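You operate a simulated robot arm through the tools that you are given. There is no shell and no other tool. Be economical: measure what you need, move in short steps, check, and stop when the job is done.

Carry out the task below with a simulated robot arm. There is one attempt and no reset: what you move stays moved.

## Task
Set up the small light pad to trace the yellow felt flower.
Fine: slide the pad to the middle of the green mat, switch it on, lay the flower on it and the clear block with blue ends on the flower.

Only the result counts: the job must be done as asked and must still hold three seconds after the hand-in. Knocking over, shifting, dropping, spilling or breaking anything else fails it.

## Robot
A 7-joint arm with a two-finger gripper, on a carriage that runs on a rail from [-3, -1142] to [2, 638] (x, y) and turns from -2.443 to 3.351 rad about z. Base frame: it is fixed where the carriage stands at the start and does not move with it; the origin is on the floor, on the carriage's upright axis, x ahead of it, y to its left, z up; the surface under the hand at the start is at about z = 752. Readings come in mm, rad, newtons and seconds.
With the tool pointing down near the work surface it reaches from about 340 to 780 mm from the robot's upright axis, wherever it stands. Its first joint turns from -2.897 to 2.897 rad. Places, roughly: light pad key [500, 0, 800]; small light pad (13x17x2 cm) [500, 0, 800]. Payload 2.45 kg.
The tool frame sits at the grasp point (the TCP): z along the fingers, y along the line on which they close. The tips reach 23 mm beyond it. Largest opening 72 mm; the body of the gripper starts 40 mm behind the TCP.
Orientation is told as [roll, pitch, yaw] about the base's x, y, z axes, in that order, counted from this pose: with the fingers straight down and closing along the base's y, the tool's x points along the base's -x, its y along +y and its z along -z.

## Interface
- The arm moves only by the tool apply_moves. Its argument "commands" is a list of rows, each a list of 7 numbers: the shift along the tool's x, y, z in mm, then the turn, a rotation vector about the tool's x, y, z in rad, then the gripper command, from -1 (shut) to 1 (fully open), values between in proportion. In form: [[dx, dy, dz, rx, ry, rz, jaw], ...]. A call has 1 to 12 rows; each row shifts and turns the commanded pose from where the row before left it, along the tool's axes as they then stand. Each row takes 0.2 s and may step no farther than 50 mm and 0.15 rad from the row before; otherwise, or with a gripper value out of range, the whole call is refused. Where a pose cannot be reached the arm comes as near as it can. A force on the tool above 40 N (or 10 N above the force at the start of the call, whichever is more), or a blocked arm, ends the call early, and 0.2 s more pass. Each finger travels about 72 mm/s and halts on what it meets, pressing with about 39 N; the grip force reading is that of the motor and also rises with nothing between the fingers. The clock runs only during rows and for 0.2 s after the last one: add rows that do not move to give the fingers time. The reply holds the time, the measured pose of the TCP, the force on the tool along the base axes, the opening and the grip force, in the units named above and with some noise, with the torque about the TCP (base axes, N m) and any sound that the robot's microphone picked up.
- Cameras (640 x 400 px; columns grow to the right, rows downward): "scene" is now at [5.6, 137.8, 1369.4]; the picture's right is [-0.59, -0.81, 0.00], its down [-0.58, 0.42, -0.70] and it looks along [0.56, -0.41, -0.72] (base axes); focal length 252 px, centre (320, 200). "wrist" rides on the gripper at [77, 17, -66] in the tool frame; the picture's right is [-0.22, 0.98, 0.00], its down [-0.56, -0.12, -0.82] and it looks along [-0.80, -0.18, 0.57] (tool axes); focal length 234 px, centre (320, 200). There is no depth. A picture from a camera that has moved, and an enlarged one, comes with that camera's place and axes in the base frame and with its lens.
- get_image(camera): a new picture of that camera. No time passes.
- move_column(by): slides the trunk up (or, below 0, down) by that many mm; the arm and the scene camera ride with it, the base frame stays. It gives what a move gives, with no picture.
- drive_base(legs): drives the robot by 1 to 6 legs, each [ahead, left, turn to the left] in mm, mm and rad, along the robot's own axes; the way and the turn of a leg run together, so that a leg with both is an arc; at most 1500 mm and 3.142 rad a leg. The arm and the cameras ride along, it lands a little off, and it stops where it bumps. It keeps to its track: a leg is cut to what the track allows. It gives what a move gives.
- turn_head(pan, tilt): turns the head with the scene camera to pan (to the left, within 2.705 rad either way) and tilt (down, from -0.506 to 1.204), counted from straight ahead of the robot. It gives what a move gives.
- close_up(camera, box): a new picture of the part [left, top, right, bottom] of that camera's present view, enlarged. No time passes.
- finish_job(): hands the job in; it is judged then, once.

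Work in short steps. Places have to be worked out from the pictures, the camera data and where the tool is seen: move nearer, look again, correct. Check each grasp and each placing, and mend what went wrong. You have 120 turns and 98 pictures in all, those below and enlarged ones among them. Open the gripper and draw the arm clear of the work before you hand the job in, unless the task says otherwise; then end with one line.

The tools are called after "Request:" by a JSON object that holds its "op" and its "data". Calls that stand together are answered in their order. apply_moves: Moves the arm, as the interface text tells. Its arguments: {"type":"object","properties":{"commands":{"type":"array","items":{"type":"array","items":{"type":"number"}}}},"required":["commands"]} The other tools are called the same way: move_column (by) slides the trunk up or down; drive_base (legs) drives the base; turn_head (pan, tilt) turns the head that bears the scene camera; get_image (camera) takes a picture; close_up (camera, box) takes an enlarged picture of a part of a camera's view; finish_job () hands the job in.

At the start:

```text
time_s: 0.0
tcp_pos: [478.5, -78.2, 1076.3]
tool_rot: [-0.001, 0.001, 0.002]
ft_force: [0.5, 0.0, 0.8]
ft_torque: [0.01, 0.02, 0.0]
finger_gap: 71.9
finger_force: 0.0
trunk travel left (down, up): [-375.0, 215.0]
robot x, y, heading: [1.8, -0.2, 0.007]
head pan, tilt: [-0.63, 0.798]
```

scene: 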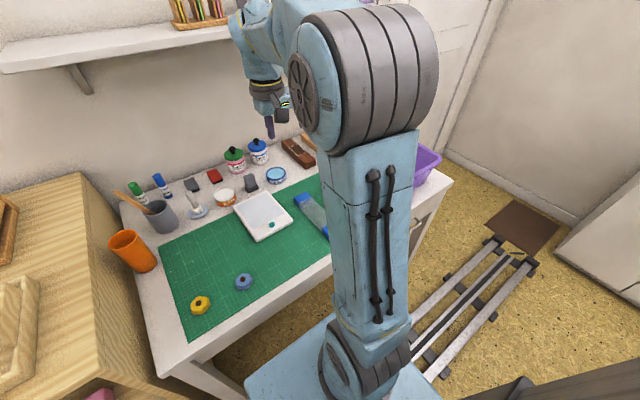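
wrist: 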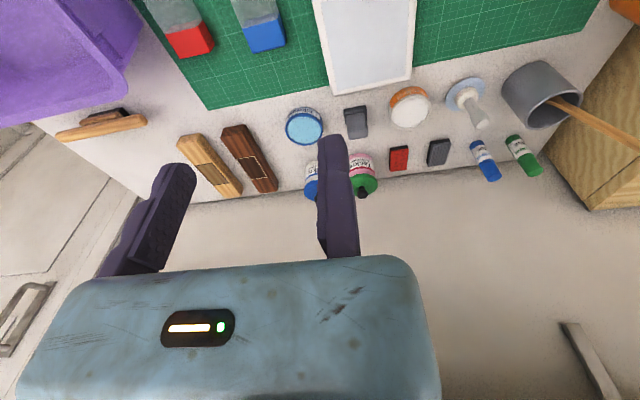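

The arm blocks part of the scene view, so I turn the head to see the whole mat.

Request:
{"op": "turn_head", "data": {"pan": -0.25, "tilt": 0.85}}

Request:
{"op": "get_image", "data": {"camera": "scene"}}

Request:
{"op": "get_image", "data": {"camera": "wrist"}}

```text
time_s: 0.8
tcp_pos: [477.7, -77.1, 1076.0]
tool_rot: [0.0, -0.001, -0.002]
ft_force: [0.3, 0.5, 0.1]
ft_torque: [-0.03, 0.01, 0.01]
finger_gap: 72.0
finger_force: 0.1
trunk travel left (down, up): [-375.0, 215.0]
robot x, y, heading: [0.3, -0.9, 0.001]
head pan, tilt: [-0.25, 0.85]
```

```text
95 pictures are left
camera scene: at [16.1, 166.0, 1365.3], right [-0.25, -0.97, 0.0], down [-0.73, 0.19, -0.66], along [0.64, -0.16, -0.75], focal length 252 px, centre (320, 200)
```

scene: 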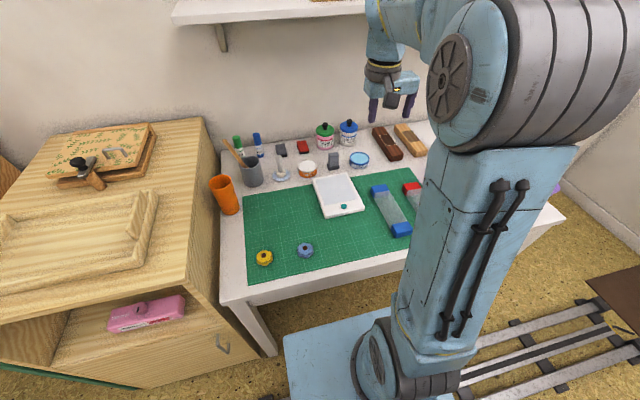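

```text
94 pictures are left
camera wrist: at [401.6, -59.9, 1142.9], right [0.22, 0.98, 0.0], down [0.56, -0.12, 0.82], along [0.8, -0.18, -0.57], focal length 234 px, centre (320, 200)
```

wrist: 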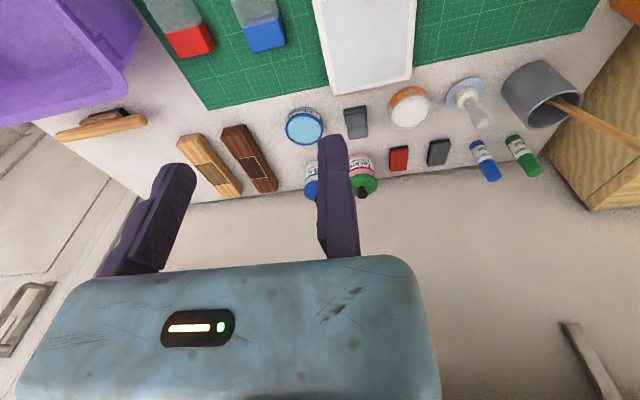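

I zoom in on the mat to identify the pieces.

Request:
{"op": "close_up", "data": {"camera": "scene", "box": [230, 220, 350, 295]}}

Request:
{"op": "close_up", "data": {"camera": "scene", "box": [300, 150, 460, 250]}}

Request:
{"op": "close_up", "data": {"camera": "scene", "box": [200, 110, 440, 290]}}

```text
5.33 times, centred on (290, 258) of scene
camera zoom: at [16.1, 166.0, 1365.3], right [-0.25, -0.97, 0.0], down [-0.73, 0.19, -0.66], along [0.64, -0.16, -0.75], focal length 1343 px, centre (480, -107)
```

zoom: 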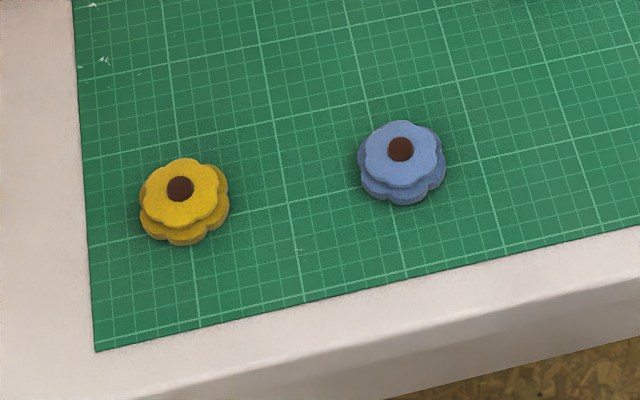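

```text
4.00 times, centred on (380, 200) of scene
camera zoom: at [16.1, 166.0, 1365.3], right [-0.25, -0.97, 0.0], down [-0.73, 0.19, -0.66], along [0.64, -0.16, -0.75], focal length 1007 px, centre (80, 200)
```

zoom: 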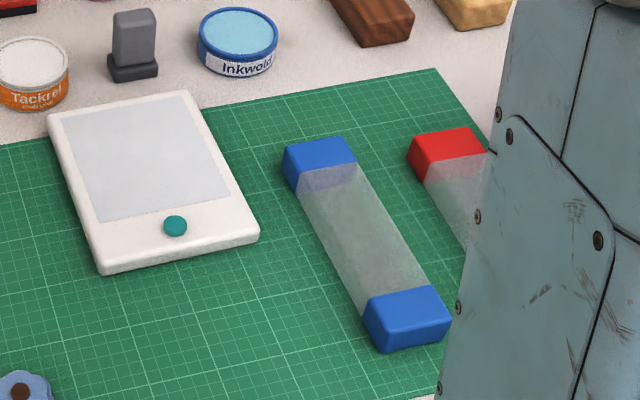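

```text
2.22 times, centred on (320, 200) of scene
camera zoom: at [16.1, 166.0, 1365.3], right [-0.25, -0.97, 0.0], down [-0.73, 0.19, -0.66], along [0.64, -0.16, -0.75], focal length 560 px, centre (320, 200)
```

zoom: 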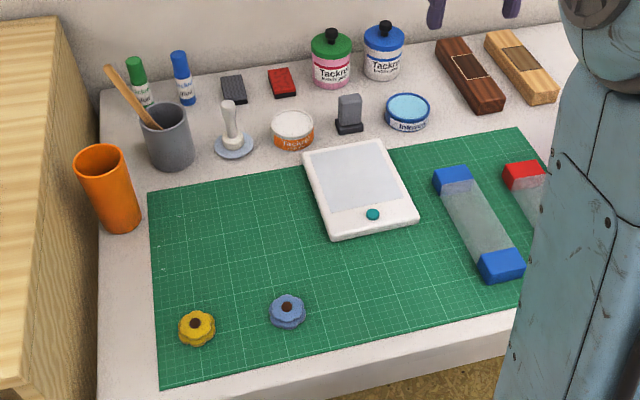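

The pad spans about x 449–619, y −86–38, and the mat about x 308–610, y −320–273, with its centre near (460, −24). So the pad needs about 74 mm toward me. I move above the pad's far edge and look.

Request:
{"op": "apply_moves", "data": {"commands": [[-31, 10.6, 35, 0, 0, 0, 1], [-31, 10.6, 35, 0, 0, 0, 1], [-31, 10.6, 35, 0, 0, 0, 1], [-31, 10.6, 35, 0, 0, 0, 1], [-31, 10.6, 35, 0, 0, 0, 1]]}}

Request:
{"op": "get_image", "data": {"camera": "wrist"}}

Request:
{"op": "get_image", "data": {"camera": "scene"}}

```text
time_s: 2.0
tcp_pos: [634.8, -23.1, 902.3]
tool_rot: [0.001, -0.002, 0.002]
ft_force: [-0.4, -0.4, 0.2]
ft_torque: [-0.01, -0.03, -0.01]
finger_gap: 71.7
finger_force: 0.0
trunk travel left (down, up): [-375.0, 215.0]
robot x, y, heading: [1.9, -0.4, -0.0]
head pan, tilt: [-0.25, 0.85]
```

```text
90 pictures are left
camera wrist: at [557.8, -6.3, 968.9], right [0.22, 0.98, 0.0], down [0.56, -0.12, 0.82], along [0.8, -0.18, -0.57], focal length 234 px, centre (320, 200)
```

wrist: 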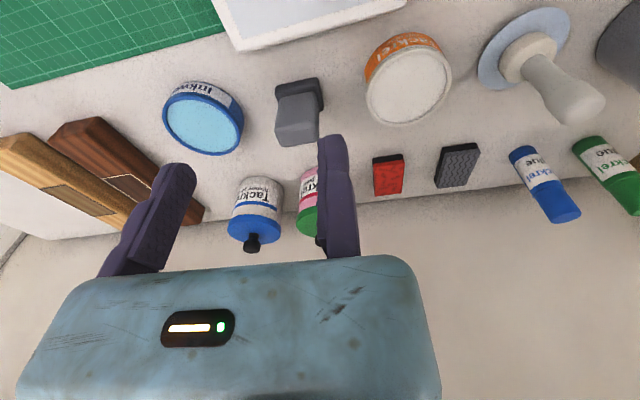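

```text
89 pictures are left
camera scene: at [15.5, 166.0, 1365.3], right [-0.25, -0.97, 0.0], down [-0.73, 0.19, -0.66], along [0.64, -0.16, -0.75], focal length 252 px, centre (320, 200)
```

scene: 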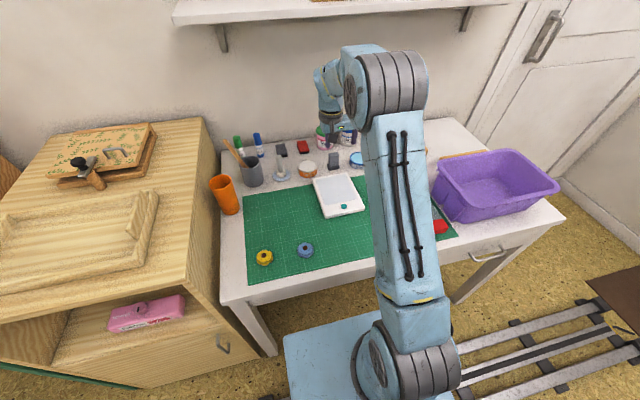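

Both views put the pad's far edge at x≈622, y −84..39, and the stamp and can start at x≥649. The fingers at x 627–643 fit in between, so I lower them behind the pad.

Request:
{"op": "apply_moves", "data": {"commands": [[0, 0, 40, 0, 0, 0, 1], [0, 0, 40, 0, 0, 0, 1], [0, 0, 25, 0, 0, 0, 1], [0, 0, 17, 0, 0, 0, 1]]}}

Request:
{"op": "get_image", "data": {"camera": "wrist"}}

Request:
{"op": "close_up", "data": {"camera": "scene", "box": [260, 120, 420, 220]}}

```text
time_s: 3.1
tcp_pos: [637.6, -27.4, 791.0]
tool_rot: [0.001, -0.023, -0.001]
ft_force: [-1.0, -0.3, 13.2]
ft_torque: [0.01, 0.13, -0.11]
finger_gap: 71.9
finger_force: 0.1
trunk travel left (down, up): [-375.0, 215.0]
robot x, y, heading: [1.5, 0.4, 0.001]
head pan, tilt: [-0.25, 0.85]
stopped in row 4: the force on the tool passed its limit at 48 N (the readings are from after the stop); the commanded pose is now the measured one
```

```text
88 pictures are left
camera wrist: at [559.6, -8.9, 855.7], right [0.22, 0.98, 0.0], down [0.54, -0.12, 0.83], along [0.81, -0.18, -0.55], focal length 234 px, centre (320, 200)
```

wrist: 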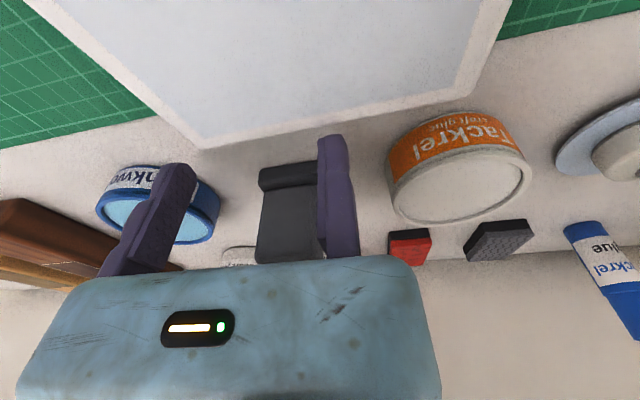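

```text
4.00 times, centred on (340, 170) of scene
camera zoom: at [15.3, 166.2, 1365.4], right [-0.25, -0.97, 0.0], down [-0.73, 0.19, -0.66], along [0.64, -0.16, -0.75], focal length 1007 px, centre (240, 320)
```

zoom: 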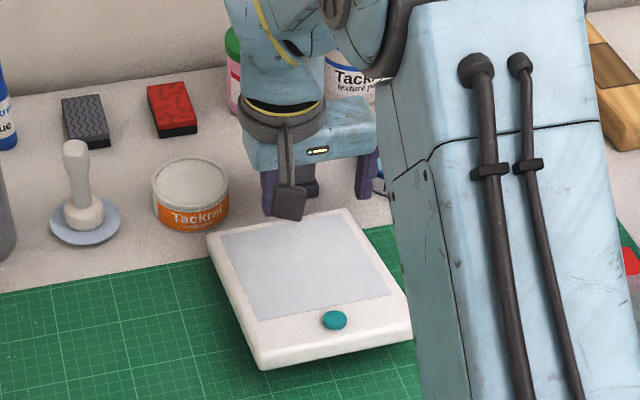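

The stop came from a fingertip on the pad's rim (torque puts it at x≈629). Both cameras also show the fingers about 37 mm to the −y side of the reported TCP. The stamp is about 70 mm tall just behind, so I'll back up, shift left about 41 mm, narrow the jaws and tilt the hand toward me.

Request:
{"op": "apply_moves", "data": {"commands": [[0, 0, -30, 0, 0, 0, 1], [-2, 41, 0, 0, 0, 0, 0], [0, 0, 0, 0, -0.14, 0, 0], [0, 0, 0, 0, -0.14, 0, 0], [0, 0, 0, 0, 0, 0, 0]]}}

Request:
{"op": "get_image", "data": {"camera": "wrist"}}

Request:
{"op": "close_up", "data": {"camera": "scene", "box": [260, 120, 420, 220]}}

```text
time_s: 4.3
tcp_pos: [638.3, 16.3, 818.5]
tool_rot: [0.0, -0.3, 0.0]
ft_force: [0.0, 0.2, -0.6]
ft_torque: [0.0, 0.02, 0.04]
finger_gap: 36.2
finger_force: 0.1
trunk travel left (down, up): [-375.0, 215.0]
robot x, y, heading: [0.4, 1.2, -0.005]
head pan, tilt: [-0.25, 0.85]
```

```text
86 pictures are left
camera wrist: at [545.8, 32.9, 859.2], right [0.21, 0.98, 0.06], down [0.29, -0.12, 0.95], along [0.93, -0.18, -0.31], focal length 234 px, centre (320, 200)
```

wrist: 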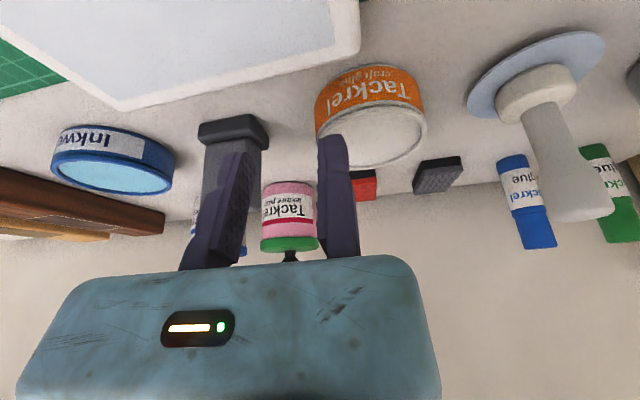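

```text
4.00 times, centred on (340, 170) of scene
camera zoom: at [16.0, 166.1, 1365.2], right [-0.25, -0.97, 0.0], down [-0.73, 0.19, -0.66], along [0.64, -0.16, -0.75], focal length 1007 px, centre (240, 320)
```

zoom: 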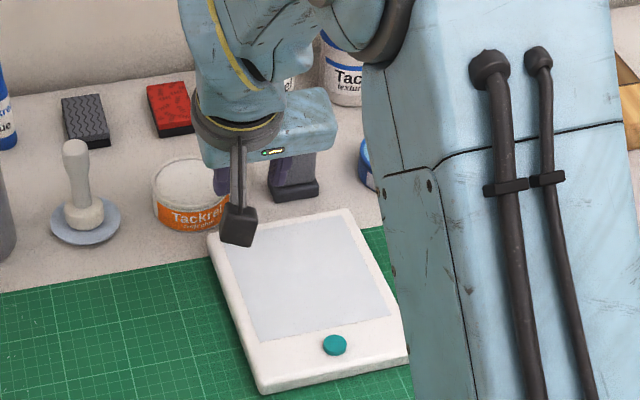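

Now it's clear that only the −y finger moves. The +y finger's inner face stays on the TCP, so at this gap the fingers span tcp_y−46 to +10. I centre them on the pad (tcp_y≈−5) and lower them behind the far edge.

Request:
{"op": "apply_moves", "data": {"commands": [[-2.9, -21, 0.9, 0, 0, 0, 0], [0, 0, 0, 0, 0, 0, 0], [5.0, 0, 16.2, 0, 0, 0, 0], [2.5, 0, 8.1, 0, 0, 0, 0], [2.5, 0, 8.1, 0, 0, 0, 0]]}}

Request:
{"op": "get_image", "data": {"camera": "wrist"}}

Request:
{"op": "close_up", "data": {"camera": "scene", "box": [260, 120, 420, 220]}}

```text
time_s: 5.5
tcp_pos: [642.3, -7.5, 784.2]
tool_rot: [-0.003, -0.298, 0.002]
ft_force: [-0.4, -0.3, -0.1]
ft_torque: [-0.02, -0.01, -0.03]
finger_gap: 36.1
finger_force: 0.1
trunk travel left (down, up): [-375.0, 215.0]
robot x, y, heading: [2.3, -0.3, 0.003]
head pan, tilt: [-0.25, 0.85]
```

```text
84 pictures are left
camera wrist: at [549.4, 11.2, 825.4], right [0.21, 0.98, 0.06], down [0.29, -0.12, 0.95], along [0.93, -0.18, -0.31], focal length 234 px, centre (320, 200)
```

wrist: 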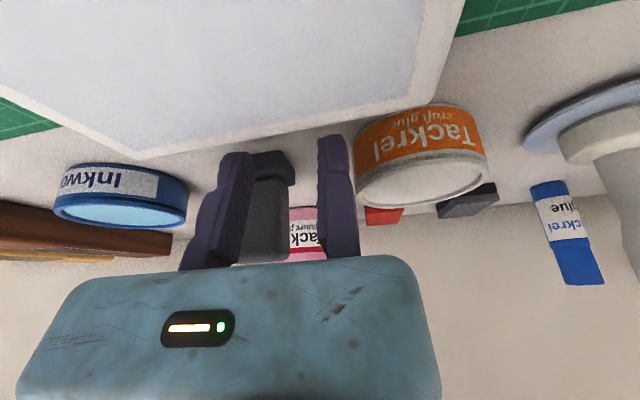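

```text
4.00 times, centred on (340, 170) of scene
camera zoom: at [16.1, 166.1, 1365.3], right [-0.25, -0.97, 0.0], down [-0.73, 0.19, -0.66], along [0.64, -0.16, -0.75], focal length 1007 px, centre (240, 320)
```

zoom: 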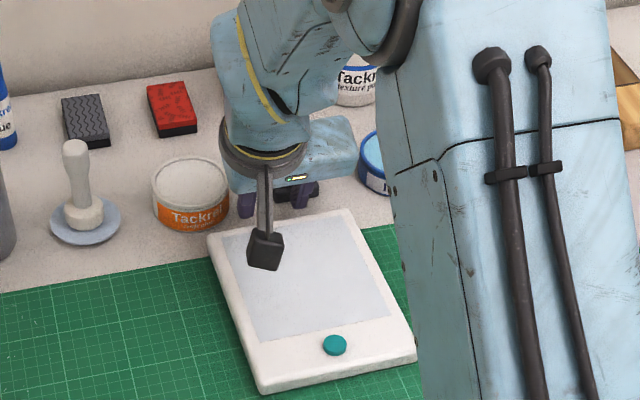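

No contact, and the fingertips are behind the edge. I pull the pad toward me about 65 mm, slowly, then measure.

Request:
{"op": "apply_moves", "data": {"commands": [[9.55, 0, -2.95, 0, 0, 0, 0], [7.6, 0, -2.4, 0, 0, 0, 0], [7.6, 0, -2.4, 0, 0, 0, 0], [7.6, 0, -2.4, 0, 0, 0, 0], [7.6, 0, -2.4, 0, 0, 0, 0], [7.6, 0, -2.4, 0, 0, 0, 0], [7.6, 0, -2.4, 0, 0, 0, 0], [7.6, 0, -2.4, 0, 0, 0, 0], [7.6, 0, -2.4, 0, 0, 0, 0]]}}

Request:
{"op": "get_image", "data": {"camera": "wrist"}}

Request:
{"op": "close_up", "data": {"camera": "scene", "box": [230, 140, 454, 280]}}

```text
time_s: 7.5
tcp_pos: [566.4, -8.1, 786.2]
tool_rot: [-0.002, -0.3, 0.002]
ft_force: [0.6, 0.4, -0.1]
ft_torque: [0.01, -0.01, 0.02]
finger_gap: 35.8
finger_force: 0.0
trunk travel left (down, up): [-375.0, 215.0]
robot x, y, heading: [-0.8, -1.8, -0.001]
head pan, tilt: [-0.25, 0.85]
```

```text
82 pictures are left
camera wrist: at [475.0, 9.8, 826.1], right [0.21, 0.98, 0.06], down [0.29, -0.12, 0.95], along [0.93, -0.18, -0.31], focal length 234 px, centre (320, 200)
```

wrist: 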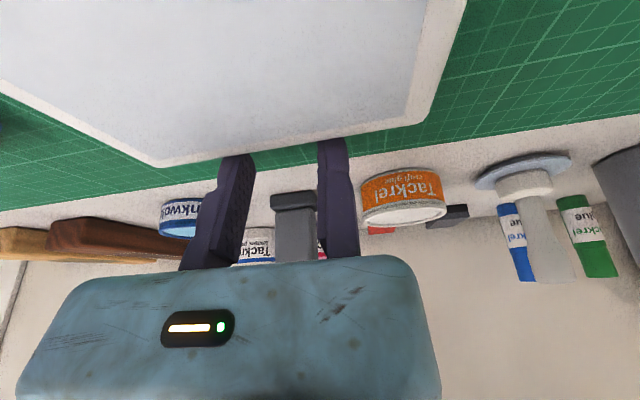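

```text
2.86 times, centred on (342, 210) of scene
camera zoom: at [16.2, 166.1, 1365.3], right [-0.25, -0.97, 0.0], down [-0.73, 0.19, -0.66], along [0.64, -0.16, -0.75], focal length 720 px, centre (257, 171)
```

zoom: 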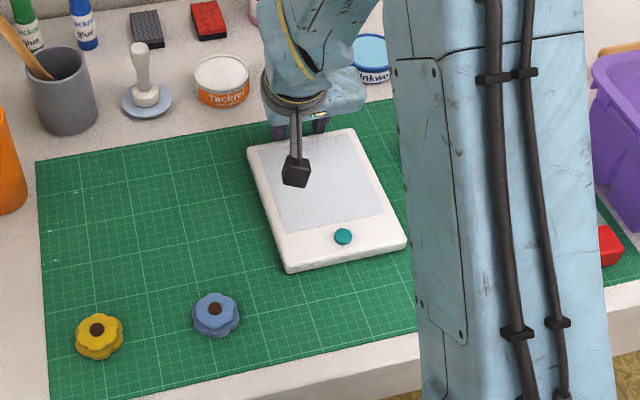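

The pad slid straight. Its far edge is at x≈557 with the mat's far edge at 612, so I pull another 12 mm, then back off and rise to measure.

Request:
{"op": "apply_moves", "data": {"commands": [[5.7, 0, -1.8, 0, 0, 0, 0], [5.7, 0, -1.8, 0, 0, 0, 0], [0, 0, 0, 0, 0, 0, 0], [-9.55, 0, 2.95, 0, 0, 0, 0], [-11.8, 0, -38.2, 0, 0, 0, 0], [-11.8, 0, -38.2, 0, 0.15, 0, 0], [0, 0, -40, 0, 0.15, 0, -1], [0, 40, -20, 0, 0, 0, -1], [0, 45, 0, 0, 0, 0, -1]]}}

Request:
{"op": "get_image", "data": {"camera": "scene"}}

Request:
{"op": "close_up", "data": {"camera": "scene", "box": [230, 140, 454, 280]}}

```text
time_s: 9.5
tcp_pos: [560.5, 77.9, 923.6]
tool_rot: [-0.003, 0.001, 0.0]
ft_force: [-0.5, -0.7, 0.8]
ft_torque: [-0.01, -0.02, -0.02]
finger_gap: 0.1
finger_force: 28.3
trunk travel left (down, up): [-375.0, 215.0]
robot x, y, heading: [-3.3, 0.2, -0.007]
head pan, tilt: [-0.25, 0.85]
```

```text
80 pictures are left
camera scene: at [16.0, 165.8, 1365.3], right [-0.25, -0.97, 0.0], down [-0.73, 0.19, -0.66], along [0.64, -0.16, -0.75], focal length 252 px, centre (320, 200)
```

scene: 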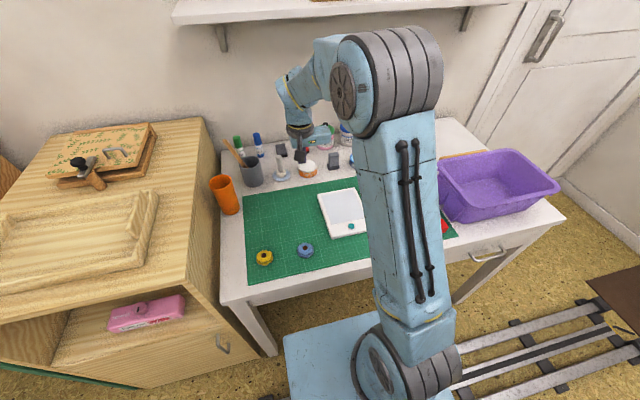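

```text
2.86 times, centred on (342, 210) of scene
camera zoom: at [16.0, 165.8, 1365.3], right [-0.25, -0.97, 0.0], down [-0.73, 0.19, -0.66], along [0.64, -0.16, -0.75], focal length 720 px, centre (257, 171)
```

zoom: 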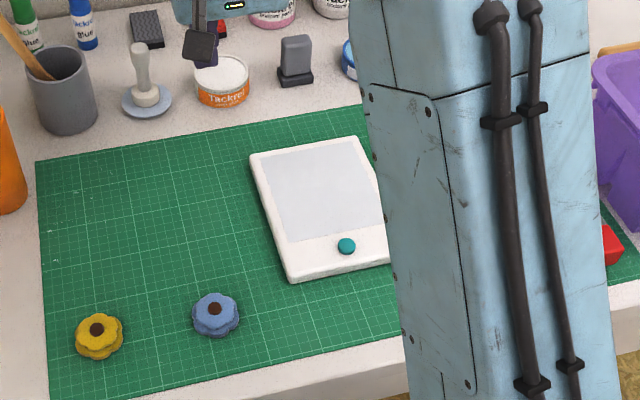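

Pad now spans x≈379–541 and is centred within a few mm at (460, −24). The key is near (400, −24), so I move above it with the jaws closed.

Request:
{"op": "apply_moves", "data": {"commands": [[32, -20.4, 14.6, 0, 0, 0, -1], [32, -20.4, 14.6, 0, 0, 0, -1], [32, -20.4, 14.6, 0, 0, 0, -1], [32, -20.4, 14.6, 0, 0, 0, -1], [32, -20.4, 14.6, 0, 0, 0, -1]]}}

Request:
{"op": "get_image", "data": {"camera": "wrist"}}

Request:
{"op": "get_image", "data": {"camera": "scene"}}

```text
time_s: 10.7
tcp_pos: [401.0, -22.1, 850.3]
tool_rot: [0.0, 0.0, 0.001]
ft_force: [0.4, -0.2, -0.1]
ft_torque: [-0.01, 0.01, 0.01]
finger_gap: 0.0
finger_force: 28.4
trunk travel left (down, up): [-375.0, 215.0]
robot x, y, heading: [1.2, -1.7, 0.001]
head pan, tilt: [-0.25, 0.85]
```

```text
78 pictures are left
camera wrist: at [324.5, -4.1, 916.8], right [0.22, 0.98, 0.0], down [0.56, -0.12, 0.82], along [0.8, -0.18, -0.57], focal length 234 px, centre (320, 200)
```

wrist: 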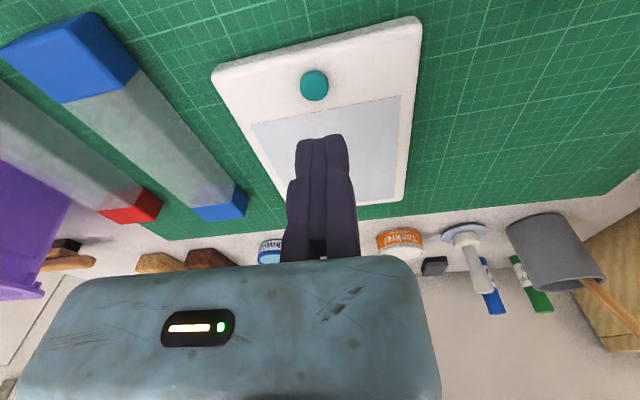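

```text
77 pictures are left
camera scene: at [16.5, 166.3, 1365.2], right [-0.25, -0.97, 0.0], down [-0.73, 0.19, -0.66], along [0.64, -0.16, -0.75], focal length 252 px, centre (320, 200)
```

scene: 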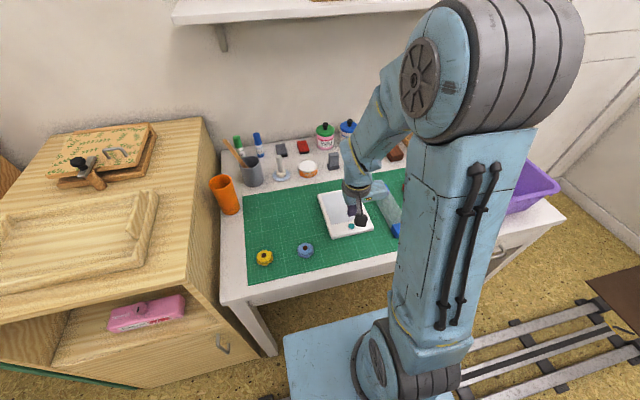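

Key confirmed at about (399, −25). I go down above it, then press in small steps.

Request:
{"op": "apply_moves", "data": {"commands": [[2, -3, 42, 0, 0, 0, -1], [0, 0, 4, 0, 0, 0, -1], [0, 0, 2, 0, 0, 0, -1], [0, 0, 2, 0, 0, 0, -1], [0, 0, 2, 0, 0, 0, -1]]}}

Request:
{"op": "get_image", "data": {"camera": "wrist"}}

```text
time_s: 11.9
tcp_pos: [398.1, -26.6, 799.0]
tool_rot: [-0.001, 0.002, 0.001]
ft_force: [0.4, -0.1, 0.3]
ft_torque: [0.03, 0.01, -0.03]
finger_gap: 0.1
finger_force: 28.3
trunk travel left (down, up): [-375.0, 215.0]
robot x, y, heading: [-2.6, 1.6, 0.005]
head pan, tilt: [-0.25, 0.85]
```

```text
76 pictures are left
camera wrist: at [322.1, -8.8, 866.0], right [0.22, 0.98, 0.0], down [0.56, -0.12, 0.82], along [0.8, -0.18, -0.57], focal length 234 px, centre (320, 200)
```

wrist: 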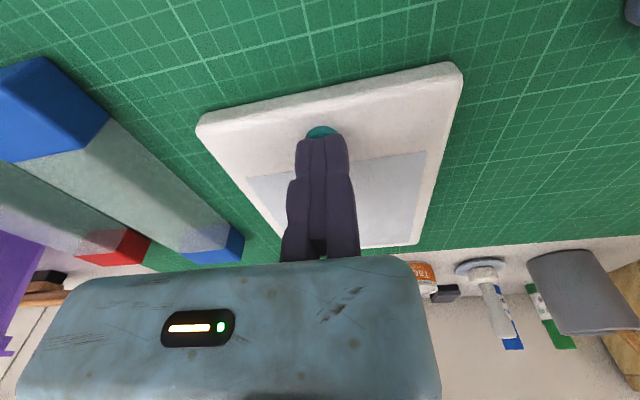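

The tips are right over the key and nothing touches yet, so I press on in 1.5 mm steps.

Request:
{"op": "apply_moves", "data": {"commands": [[0, 0, 1.5, 0, 0, 0, -1], [0, 0, 1.5, 0, 0, 0, -1], [0, 0, 1.5, 0, 0, 0, -1]]}}

Request:
{"op": "get_image", "data": {"camera": "wrist"}}

```text
time_s: 12.7
tcp_pos: [397.9, -26.5, 796.0]
tool_rot: [-0.001, -0.001, 0.0]
ft_force: [-0.1, -0.9, 2.8]
ft_torque: [-0.06, 0.02, 0.01]
finger_gap: 6.1
finger_force: 28.3
trunk travel left (down, up): [-375.0, 215.0]
robot x, y, heading: [-0.9, 2.2, -0.002]
head pan, tilt: [-0.25, 0.85]
heard: click
```

```text
75 pictures are left
camera wrist: at [321.8, -9.3, 861.7], right [0.22, 0.98, 0.0], down [0.56, -0.12, 0.82], along [0.8, -0.18, -0.57], focal length 234 px, centre (320, 200)
```

wrist: 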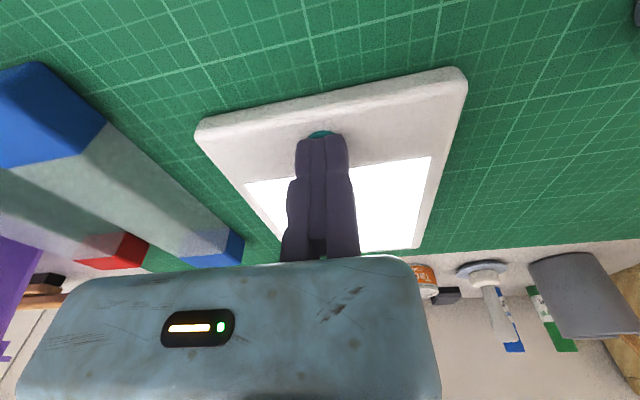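

Click heard and the panel is lit. I rise and move over to the yellow flower near (368, 228).

Request:
{"op": "apply_moves", "data": {"commands": [[0, 0, -40, 0, 0, 0, -1], [0, 0, -40, 0, 0, 0, -1], [5, 45, 0, 0, 0, 0, 1], [5, 45, 0, 0, 0, 0, 1], [5, 45, 0, 0, 0, 0, 1], [5, 45, 0, 0, 0, 0, 1], [5, 45, 0, 0, 0, 0, 1], [5, 45, 0, 0, 0, 0, 1], [0, 0, 0, 0, 0, 0, 1]]}}

Request:
{"op": "get_image", "data": {"camera": "wrist"}}

Request:
{"op": "close_up", "data": {"camera": "scene", "box": [210, 170, 450, 320]}}

```text
time_s: 14.7
tcp_pos: [367.5, 243.5, 874.0]
tool_rot: [0.0, 0.002, 0.001]
ft_force: [0.0, -0.3, -0.2]
ft_torque: [-0.01, -0.02, 0.02]
finger_gap: 71.9
finger_force: 0.0
trunk travel left (down, up): [-375.0, 215.0]
robot x, y, heading: [3.3, 1.4, 0.001]
head pan, tilt: [-0.25, 0.85]
```

```text
74 pictures are left
camera wrist: at [290.9, 262.1, 940.4], right [0.22, 0.98, 0.0], down [0.56, -0.12, 0.82], along [0.8, -0.18, -0.57], focal length 234 px, centre (320, 200)
```

wrist: 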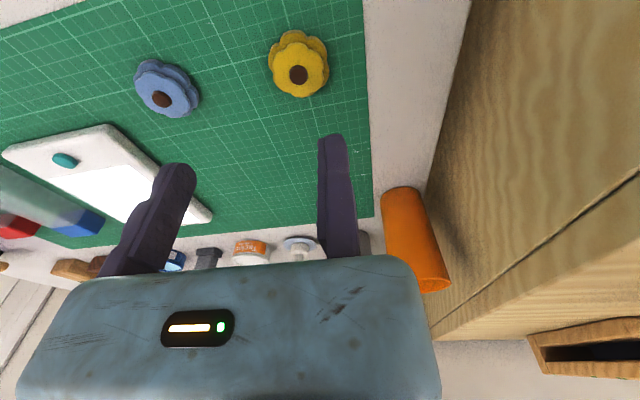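

```text
2.67 times, centred on (330, 245) of scene
camera zoom: at [16.2, 166.3, 1365.2], right [-0.25, -0.97, 0.0], down [-0.73, 0.19, -0.66], along [0.64, -0.16, -0.75], focal length 672 px, centre (293, 80)
```

zoom: 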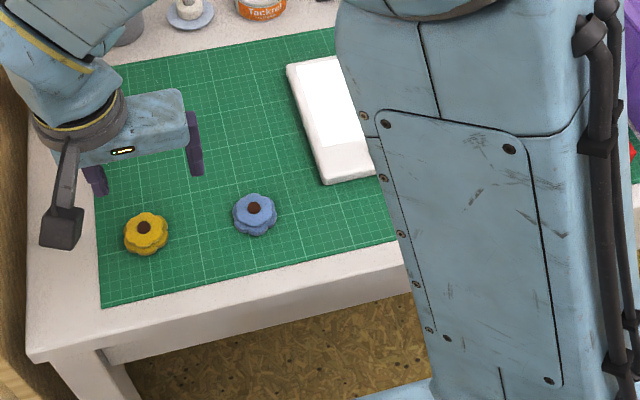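

Yellow flower centre is near (369, 228), about 43 mm wide and 20 mm thick. I put the fixed finger just beyond its +y side (tcp_y≈252) and descend to z≈781.

Request:
{"op": "apply_moves", "data": {"commands": [[-1.5, 8.5, 20, 0, 0, 0, 1], [0, 0, 35, 0, 0, 0, 1], [0, 0, 20, 0, 0, 0, 1], [0, 0, 10, 0, 0, 0, 1], [0, 0, 8, 0, 0, 0, 1]]}}

Request:
{"op": "get_image", "data": {"camera": "wrist"}}

Request:
{"op": "close_up", "data": {"camera": "scene", "box": [210, 220, 338, 300]}}

```text
time_s: 15.9
tcp_pos: [368.9, 249.9, 782.2]
tool_rot: [-0.002, 0.0, 0.002]
ft_force: [0.1, 1.0, -0.3]
ft_torque: [0.02, 0.01, 0.0]
finger_gap: 72.0
finger_force: 0.1
trunk travel left (down, up): [-375.0, 215.0]
robot x, y, heading: [0.2, 1.3, -0.003]
head pan, tilt: [-0.25, 0.85]
```

```text
72 pictures are left
camera wrist: at [293.3, 268.3, 849.0], right [0.22, 0.98, 0.0], down [0.56, -0.12, 0.82], along [0.8, -0.18, -0.57], focal length 234 px, centre (320, 200)
```

wrist: 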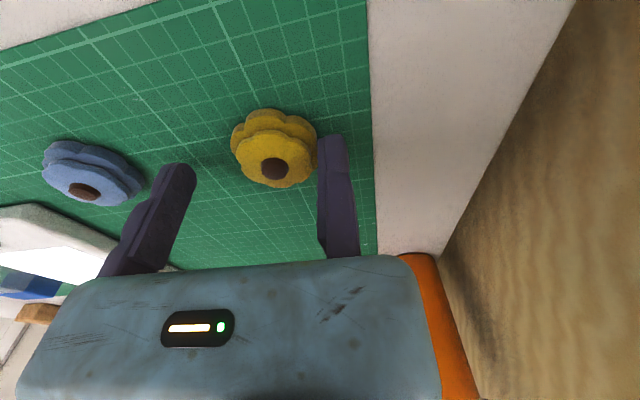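

```text
5.00 times, centred on (274, 260) of scene
camera zoom: at [16.1, 166.0, 1365.3], right [-0.25, -0.97, 0.0], down [-0.73, 0.19, -0.66], along [0.64, -0.16, -0.75], focal length 1259 px, centre (550, -100)
```

zoom: 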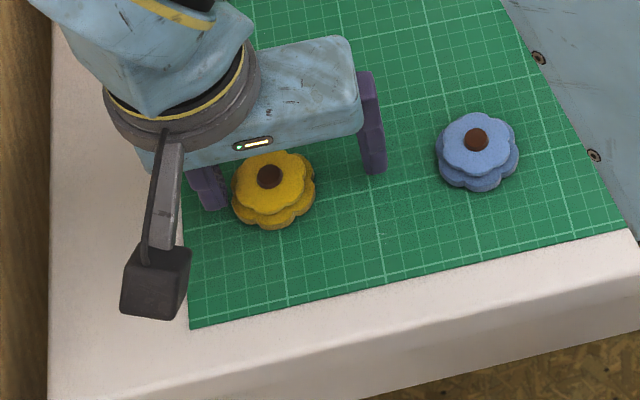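

The flower sits between the fingers and clear of both. I close slowly.

Request:
{"op": "apply_moves", "data": {"commands": [[0, 0, 0, 0, 0, 0, 0.4], [0, 0, 0, 0, 0, 0, 0.1], [0, 0, 0, 0, 0, 0, -0.3], [0, 0, 0, 0, 0, 0, -1], [0, 0, 0, 0, 0, 0, -1]]}}

Request:
{"op": "get_image", "data": {"camera": "wrist"}}

```text
time_s: 17.1
tcp_pos: [369.3, 248.9, 785.2]
tool_rot: [0.0, -0.002, 0.0]
ft_force: [1.5, -18.8, 27.8]
ft_torque: [-0.95, -0.04, 0.01]
finger_gap: 31.1
finger_force: 39.4
trunk travel left (down, up): [-375.0, 215.0]
robot x, y, heading: [1.3, -0.6, 0.005]
head pan, tilt: [-0.25, 0.85]
```

```text
70 pictures are left
camera wrist: at [293.3, 266.8, 850.4], right [0.22, 0.98, 0.0], down [0.56, -0.13, 0.82], along [0.8, -0.18, -0.57], focal length 234 px, centre (320, 200)
```

wrist: 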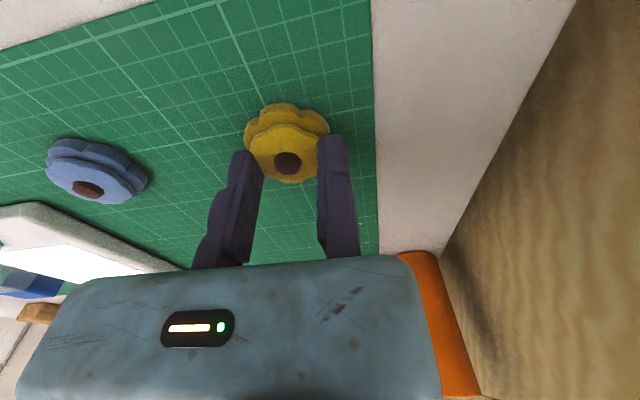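

The grip stopped at 31 mm, on the petal notches or the upper layer, with some upward load on the tool. I lift a little and check whether the whole flower comes along.

Request:
{"op": "apply_moves", "data": {"commands": [[0, 0, -5, 0, 0, 0, -1], [0, 0, -10, 0, 0, 0, -1], [0, 0, -25, 0, 0, 0, -1], [0, 0, 0, 0, 0, 0, -1]]}}

Request:
{"op": "get_image", "data": {"camera": "wrist"}}

Request:
{"op": "close_up", "data": {"camera": "scene", "box": [210, 200, 338, 280]}}

```text
time_s: 18.1
tcp_pos: [369.0, 252.8, 824.4]
tool_rot: [-0.002, 0.0, 0.002]
ft_force: [-1.0, 0.7, 0.1]
ft_torque: [-0.01, 0.01, -0.04]
finger_gap: 27.3
finger_force: 38.5
trunk travel left (down, up): [-375.0, 215.0]
robot x, y, heading: [-2.6, 0.8, -0.0]
head pan, tilt: [-0.25, 0.85]
```

```text
69 pictures are left
camera wrist: at [292.7, 269.2, 889.9], right [0.22, 0.98, 0.0], down [0.56, -0.12, 0.82], along [0.8, -0.18, -0.57], focal length 234 px, centre (320, 200)
```

wrist: 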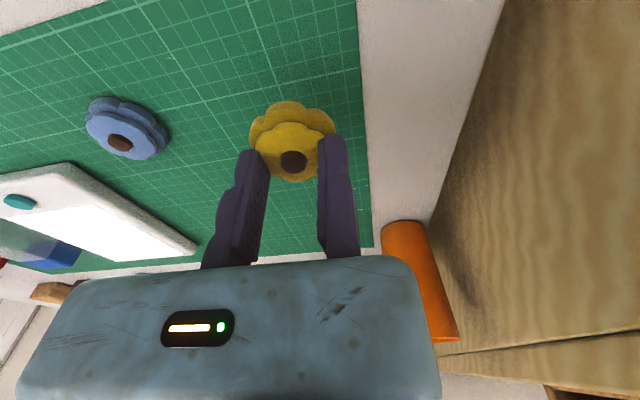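

```text
5.00 times, centred on (274, 240) of scene
camera zoom: at [16.1, 166.0, 1365.2], right [-0.25, -0.97, 0.0], down [-0.73, 0.19, -0.66], along [0.64, -0.16, -0.75], focal length 1259 px, centre (550, 0)
```

zoom: 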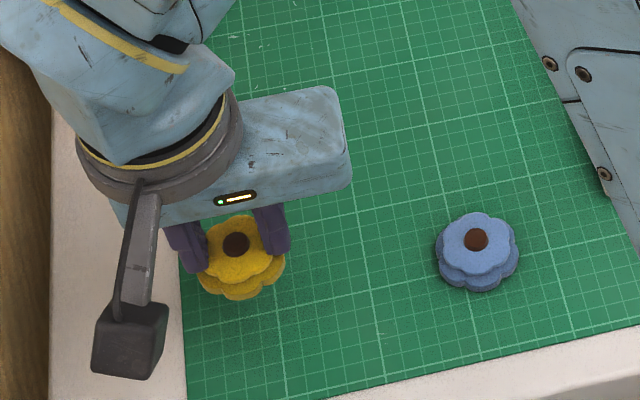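

The flower is held, centred about 13.5 mm to −y of the TCP. I carry it over the lit panel, centre near (474, −24).

Request:
{"op": "apply_moves", "data": {"commands": [[0, 0, -25, 0, 0, 0, -1], [-15.1, -37.6, 0, 0, 0, 0, -1], [-15.1, -37.6, 0, 0, 0, 0, -1], [-15.1, -37.6, 0, 0, 0, 0, -1], [-15.1, -37.6, 0, 0, 0, 0, -1], [-15.1, -37.6, 0, 0, 0, 0, -1], [-15.1, -37.6, 0, 0, 0, 0, -1], [-15.1, -37.6, 0, 0, 0, 0, -1], [0, 0, 0, 0, 0, 0, -1]]}}

Request:
{"op": "get_image", "data": {"camera": "wrist"}}

Request:
{"op": "close_up", "data": {"camera": "scene", "box": [270, 150, 430, 250]}}

```text
time_s: 20.1
tcp_pos: [475.4, -12.3, 847.3]
tool_rot: [-0.002, 0.002, 0.001]
ft_force: [0.6, 0.0, -0.4]
ft_torque: [-0.03, 0.02, 0.01]
finger_gap: 29.9
finger_force: 39.0
trunk travel left (down, up): [-375.0, 215.0]
robot x, y, heading: [2.1, -2.0, -0.0]
head pan, tilt: [-0.25, 0.85]
```

```text
67 pictures are left
camera wrist: at [398.9, 5.5, 913.9], right [0.22, 0.98, 0.0], down [0.56, -0.12, 0.82], along [0.8, -0.18, -0.57], focal length 234 px, centre (320, 200)
```

wrist: 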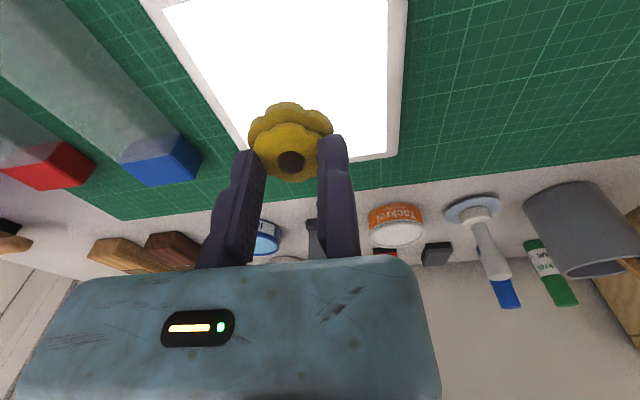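

```text
4.00 times, centred on (350, 200) of scene
camera zoom: at [16.3, 166.0, 1365.3], right [-0.25, -0.97, 0.0], down [-0.73, 0.19, -0.66], along [0.64, -0.16, -0.75], focal length 1007 px, centre (200, 200)
```

zoom: 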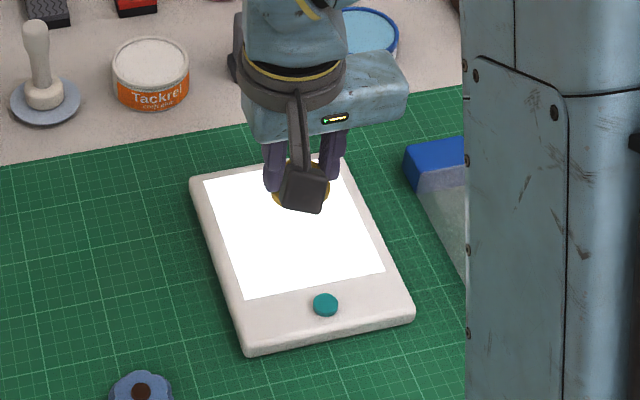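

Screen centre works out at (475, −25), right under the flower. I lower until it lands.

Request:
{"op": "apply_moves", "data": {"commands": [[0, 0, 30, 0, 0, 0, -1], [0, 0, 6, 0, 0, 0, -1], [0, 0, 3, 0, 0, 0, -1], [0, 0, 2, 0, 0, 0, -1], [0, 0, 0, 0, 0, 0, -1]]}}

Request:
{"op": "close_up", "data": {"camera": "wrist", "box": [200, 60, 400, 185]}}

```text
time_s: 21.3
tcp_pos: [474.9, -11.7, 807.9]
tool_rot: [0.0, 0.001, -0.001]
ft_force: [-0.4, 0.3, -0.7]
ft_torque: [0.0, 0.01, 0.03]
finger_gap: 29.6
finger_force: 39.4
trunk travel left (down, up): [-375.0, 215.0]
robot x, y, heading: [-1.5, -0.7, -0.001]
head pan, tilt: [-0.25, 0.85]
```

```text
3.20 times, centred on (300, 122) of wrist
camera zoom: at [399.2, 6.2, 873.2], right [0.22, 0.98, 0.0], down [0.56, -0.12, 0.82], along [0.8, -0.18, -0.57], focal length 749 px, centre (384, 448)
```

zoom: 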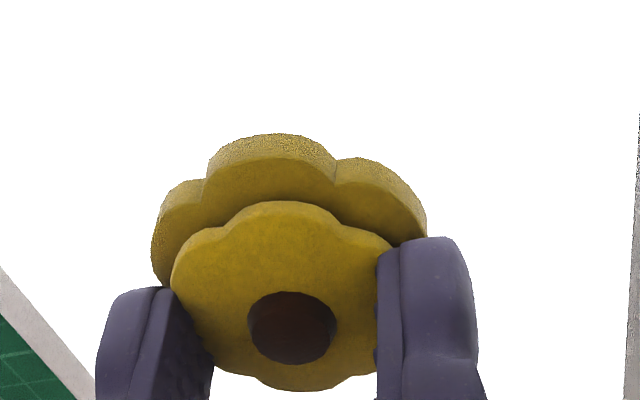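

No contact yet, and the fingers hold the upper layer. I keep lowering in 2 mm steps.

Request:
{"op": "apply_moves", "data": {"commands": [[0, 0, 2, 0, 0, 0, -1], [0, 0, 2, 0, 0, 0, -1], [0, 0, 1, 0, 0, 0, -1]]}}

```text
time_s: 22.1
tcp_pos: [476.6, -11.1, 803.2]
tool_rot: [-0.002, -0.001, -0.001]
ft_force: [-0.9, -2.6, 14.7]
ft_torque: [-0.37, 0.04, 0.0]
finger_gap: 29.4
finger_force: 39.3
trunk travel left (down, up): [-375.0, 215.0]
robot x, y, heading: [-2.7, 4.2, 0.005]
head pan, tilt: [-0.25, 0.85]
```

It has landed (15 N). I ease off, open the moving finger, step the fixed finger away, then rise.

Request:
{"op": "apply_moves", "data": {"commands": [[0, 0, -1, 0, 0, 0, -1], [0, 0, 0, 0, 0, 0, 0.3], [0, 0, 0, 0, 0, 0, 0.3], [0, 5, 0, 0, 0, 0, 0.3], [0, 0, -15, 0, 0, 0, 0.3], [0, 0, -40, 0, 0, 0, 0.3], [40, 0, -25, 0, 0, 0, 0.3]]}}

Request:
{"op": "get_image", "data": {"camera": "wrist"}}

Request:
{"op": "close_up", "data": {"camera": "scene", "box": [270, 150, 430, 250]}}

```text
time_s: 23.7
tcp_pos: [432.2, -6.1, 882.0]
tool_rot: [-0.003, 0.002, -0.001]
ft_force: [0.3, -0.3, -0.4]
ft_torque: [-0.04, 0.05, 0.03]
finger_gap: 46.7
finger_force: 0.0
trunk travel left (down, up): [-375.0, 215.0]
robot x, y, heading: [-0.5, 2.4, 0.002]
head pan, tilt: [-0.25, 0.85]
```

```text
64 pictures are left
camera wrist: at [356.5, 12.0, 948.7], right [0.22, 0.98, 0.0], down [0.56, -0.12, 0.82], along [0.8, -0.18, -0.58], focal length 234 px, centre (320, 200)
```

wrist: 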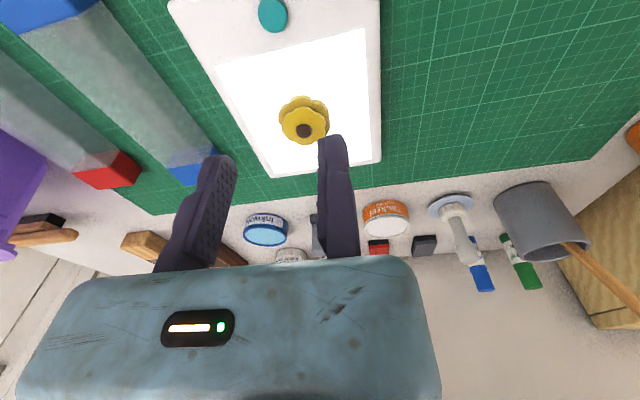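

```text
4.00 times, centred on (350, 200) of scene
camera zoom: at [17.2, 166.1, 1365.2], right [-0.25, -0.97, 0.0], down [-0.73, 0.19, -0.66], along [0.64, -0.16, -0.75], focal length 1007 px, centre (200, 200)
```

zoom: 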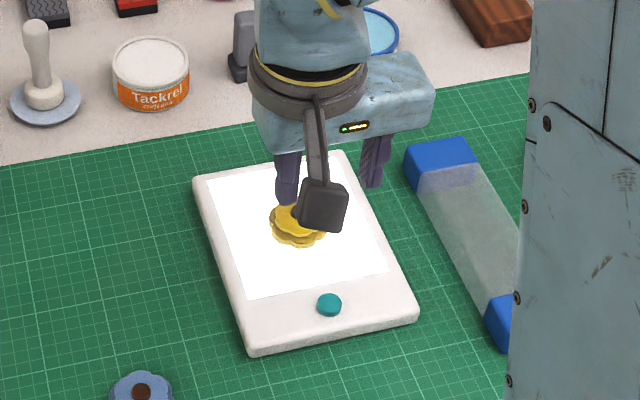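

The flower lies flat on the lit panel, centred near (475, −28). Next I look at the blue-ended block from above.

Request:
{"op": "apply_moves", "data": {"commands": [[10, -40, -25, 0, 0, 0, 0.3], [12, -40, -25, 0, 0, 0, 0.3], [12, -40, -25, 0, 0, 0, 1], [0, 0, 0, 0, 0, 0, 1]]}}

Request:
{"op": "get_image", "data": {"camera": "wrist"}}

Request:
{"op": "get_image", "data": {"camera": "scene"}}

```text
time_s: 24.7
tcp_pos: [398.1, -126.1, 960.7]
tool_rot: [-0.002, 0.0, -0.001]
ft_force: [-0.5, -0.4, 0.5]
ft_torque: [0.03, 0.0, -0.01]
finger_gap: 72.2
finger_force: 0.1
trunk travel left (down, up): [-375.0, 215.0]
robot x, y, heading: [1.4, -1.1, -0.002]
head pan, tilt: [-0.25, 0.85]
```

```text
62 pictures are left
camera wrist: at [321.9, -108.7, 1026.3], right [0.22, 0.98, 0.0], down [0.56, -0.12, 0.82], along [0.8, -0.18, -0.57], focal length 234 px, centre (320, 200)
```

wrist: 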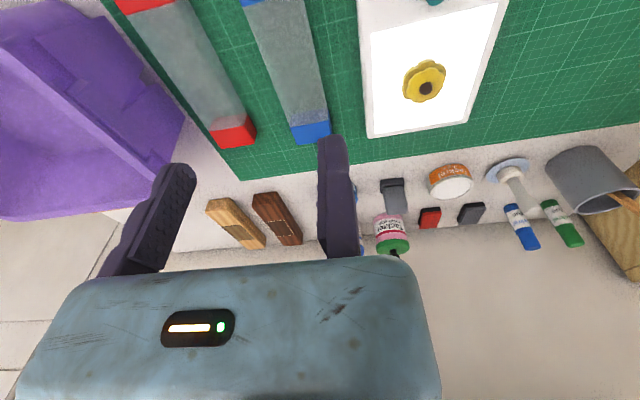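

```text
61 pictures are left
camera scene: at [16.0, 166.0, 1365.3], right [-0.25, -0.97, 0.0], down [-0.73, 0.19, -0.66], along [0.64, -0.16, -0.75], focal length 252 px, centre (320, 200)
```

scene: 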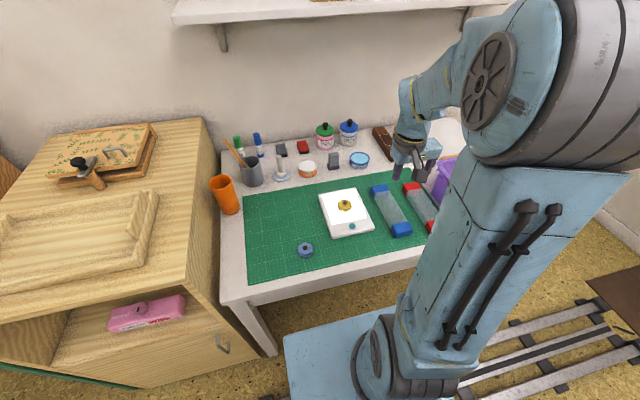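

The scene camera now has both blocks in clear view, so I zoom in with both cameras.

Request:
{"op": "close_up", "data": {"camera": "scene", "box": [360, 172, 440, 242]}}

Request:
{"op": "close_up", "data": {"camera": "wrist", "box": [100, 0, 380, 175]}}

```text
5.71 times, centred on (400, 207) of scene
camera zoom: at [16.0, 166.0, 1365.3], right [-0.25, -0.97, 0.0], down [-0.73, 0.19, -0.66], along [0.64, -0.16, -0.75], focal length 1439 px, centre (-137, 160)
```

zoom: 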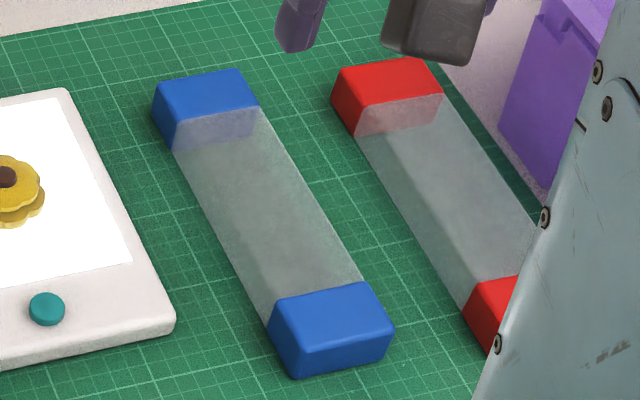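

```text
2.29 times, centred on (240, 88) of wrist
camera zoom: at [321.9, -108.7, 1026.3], right [0.22, 0.98, 0.0], down [0.56, -0.12, 0.82], along [0.8, -0.18, -0.57], focal length 535 px, centre (503, 457)
```

zoom: 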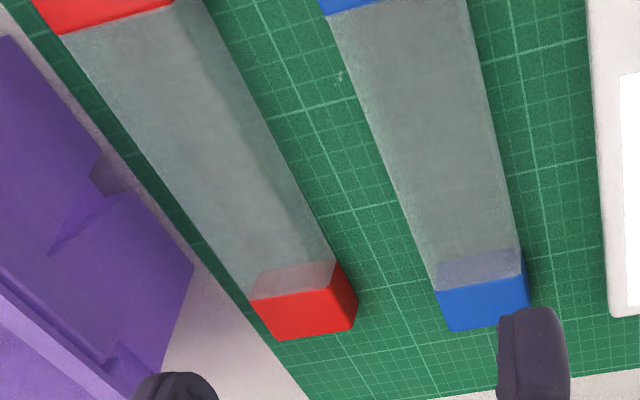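

The block is about x 343–525, y −189..−140, 30 mm high, centred near (434, −164) and lying along x. I go down astride its middle, the fixed finger just beyond its +y side.

Request:
{"op": "apply_moves", "data": {"commands": [[-12, -3, 45, 0, 0, 0, 1], [-12, -3, 45, 0, 0, 0, 1], [-12, -1, 45, 0, 0, 0, 1], [0, 0, 0, 0, 0, 0, 1]]}}

Request:
{"op": "get_image", "data": {"camera": "wrist"}}

Request:
{"op": "close_up", "data": {"camera": "scene", "box": [320, 150, 448, 240]}}

```text
time_s: 25.7
tcp_pos: [439.2, -135.0, 821.7]
tool_rot: [-0.002, 0.002, 0.002]
ft_force: [0.5, -0.7, -0.5]
ft_torque: [0.0, 0.02, -0.03]
finger_gap: 72.0
finger_force: 0.2
trunk travel left (down, up): [-375.0, 215.0]
robot x, y, heading: [-5.9, 1.6, 0.001]
head pan, tilt: [-0.25, 0.85]
```

```text
58 pictures are left
camera wrist: at [362.3, -117.3, 888.6], right [0.22, 0.98, 0.0], down [0.56, -0.12, 0.82], along [0.8, -0.18, -0.57], focal length 234 px, centre (320, 200)
```

wrist: 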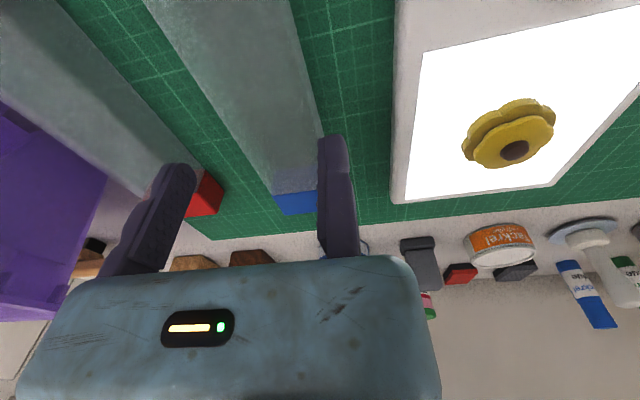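

```text
4.44 times, centred on (384, 195) of scene
camera zoom: at [16.5, 166.0, 1365.3], right [-0.25, -0.97, 0.0], down [-0.73, 0.19, -0.66], along [0.64, -0.16, -0.75], focal length 1119 px, centre (36, 222)
```

zoom: 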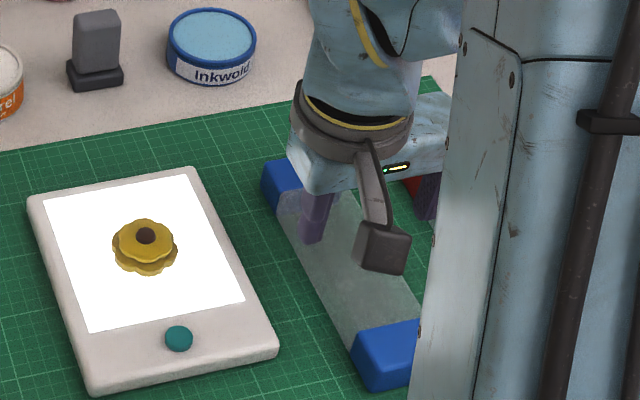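

Fixed-finger clearance is tight, so I shift 4 mm to +y and 4 mm back, then lower to z≈784 and look.

Request:
{"op": "apply_moves", "data": {"commands": [[4, 4, 0, 0, 0, 0, 1], [0, 0, 15, 0, 0, 0, 1], [0, 0, 13, 0, 0, 0, 1], [0, 0, 10, 0, 0, 0, 1]]}}

Request:
{"op": "get_image", "data": {"camera": "wrist"}}

```text
time_s: 26.7
tcp_pos: [433.1, -129.3, 786.4]
tool_rot: [-0.003, 0.002, -0.001]
ft_force: [-0.4, -0.2, -0.7]
ft_torque: [0.02, 0.02, 0.03]
finger_gap: 71.7
finger_force: 0.0
trunk travel left (down, up): [-375.0, 215.0]
robot x, y, heading: [1.2, -1.5, -0.002]
head pan, tilt: [-0.25, 0.85]
```

```text
56 pictures are left
camera wrist: at [356.7, -111.9, 851.9], right [0.22, 0.98, 0.0], down [0.56, -0.12, 0.82], along [0.8, -0.18, -0.57], focal length 234 px, centre (320, 200)
```

wrist: 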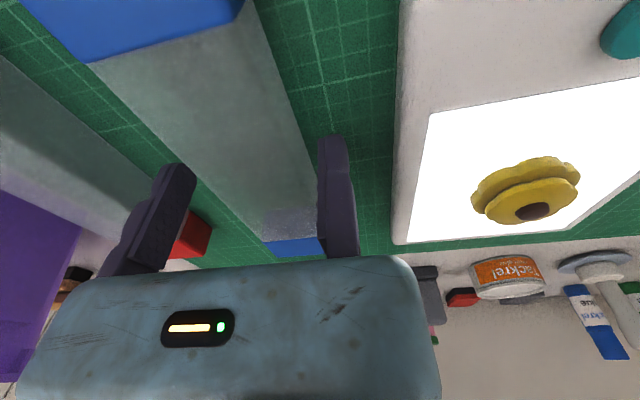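

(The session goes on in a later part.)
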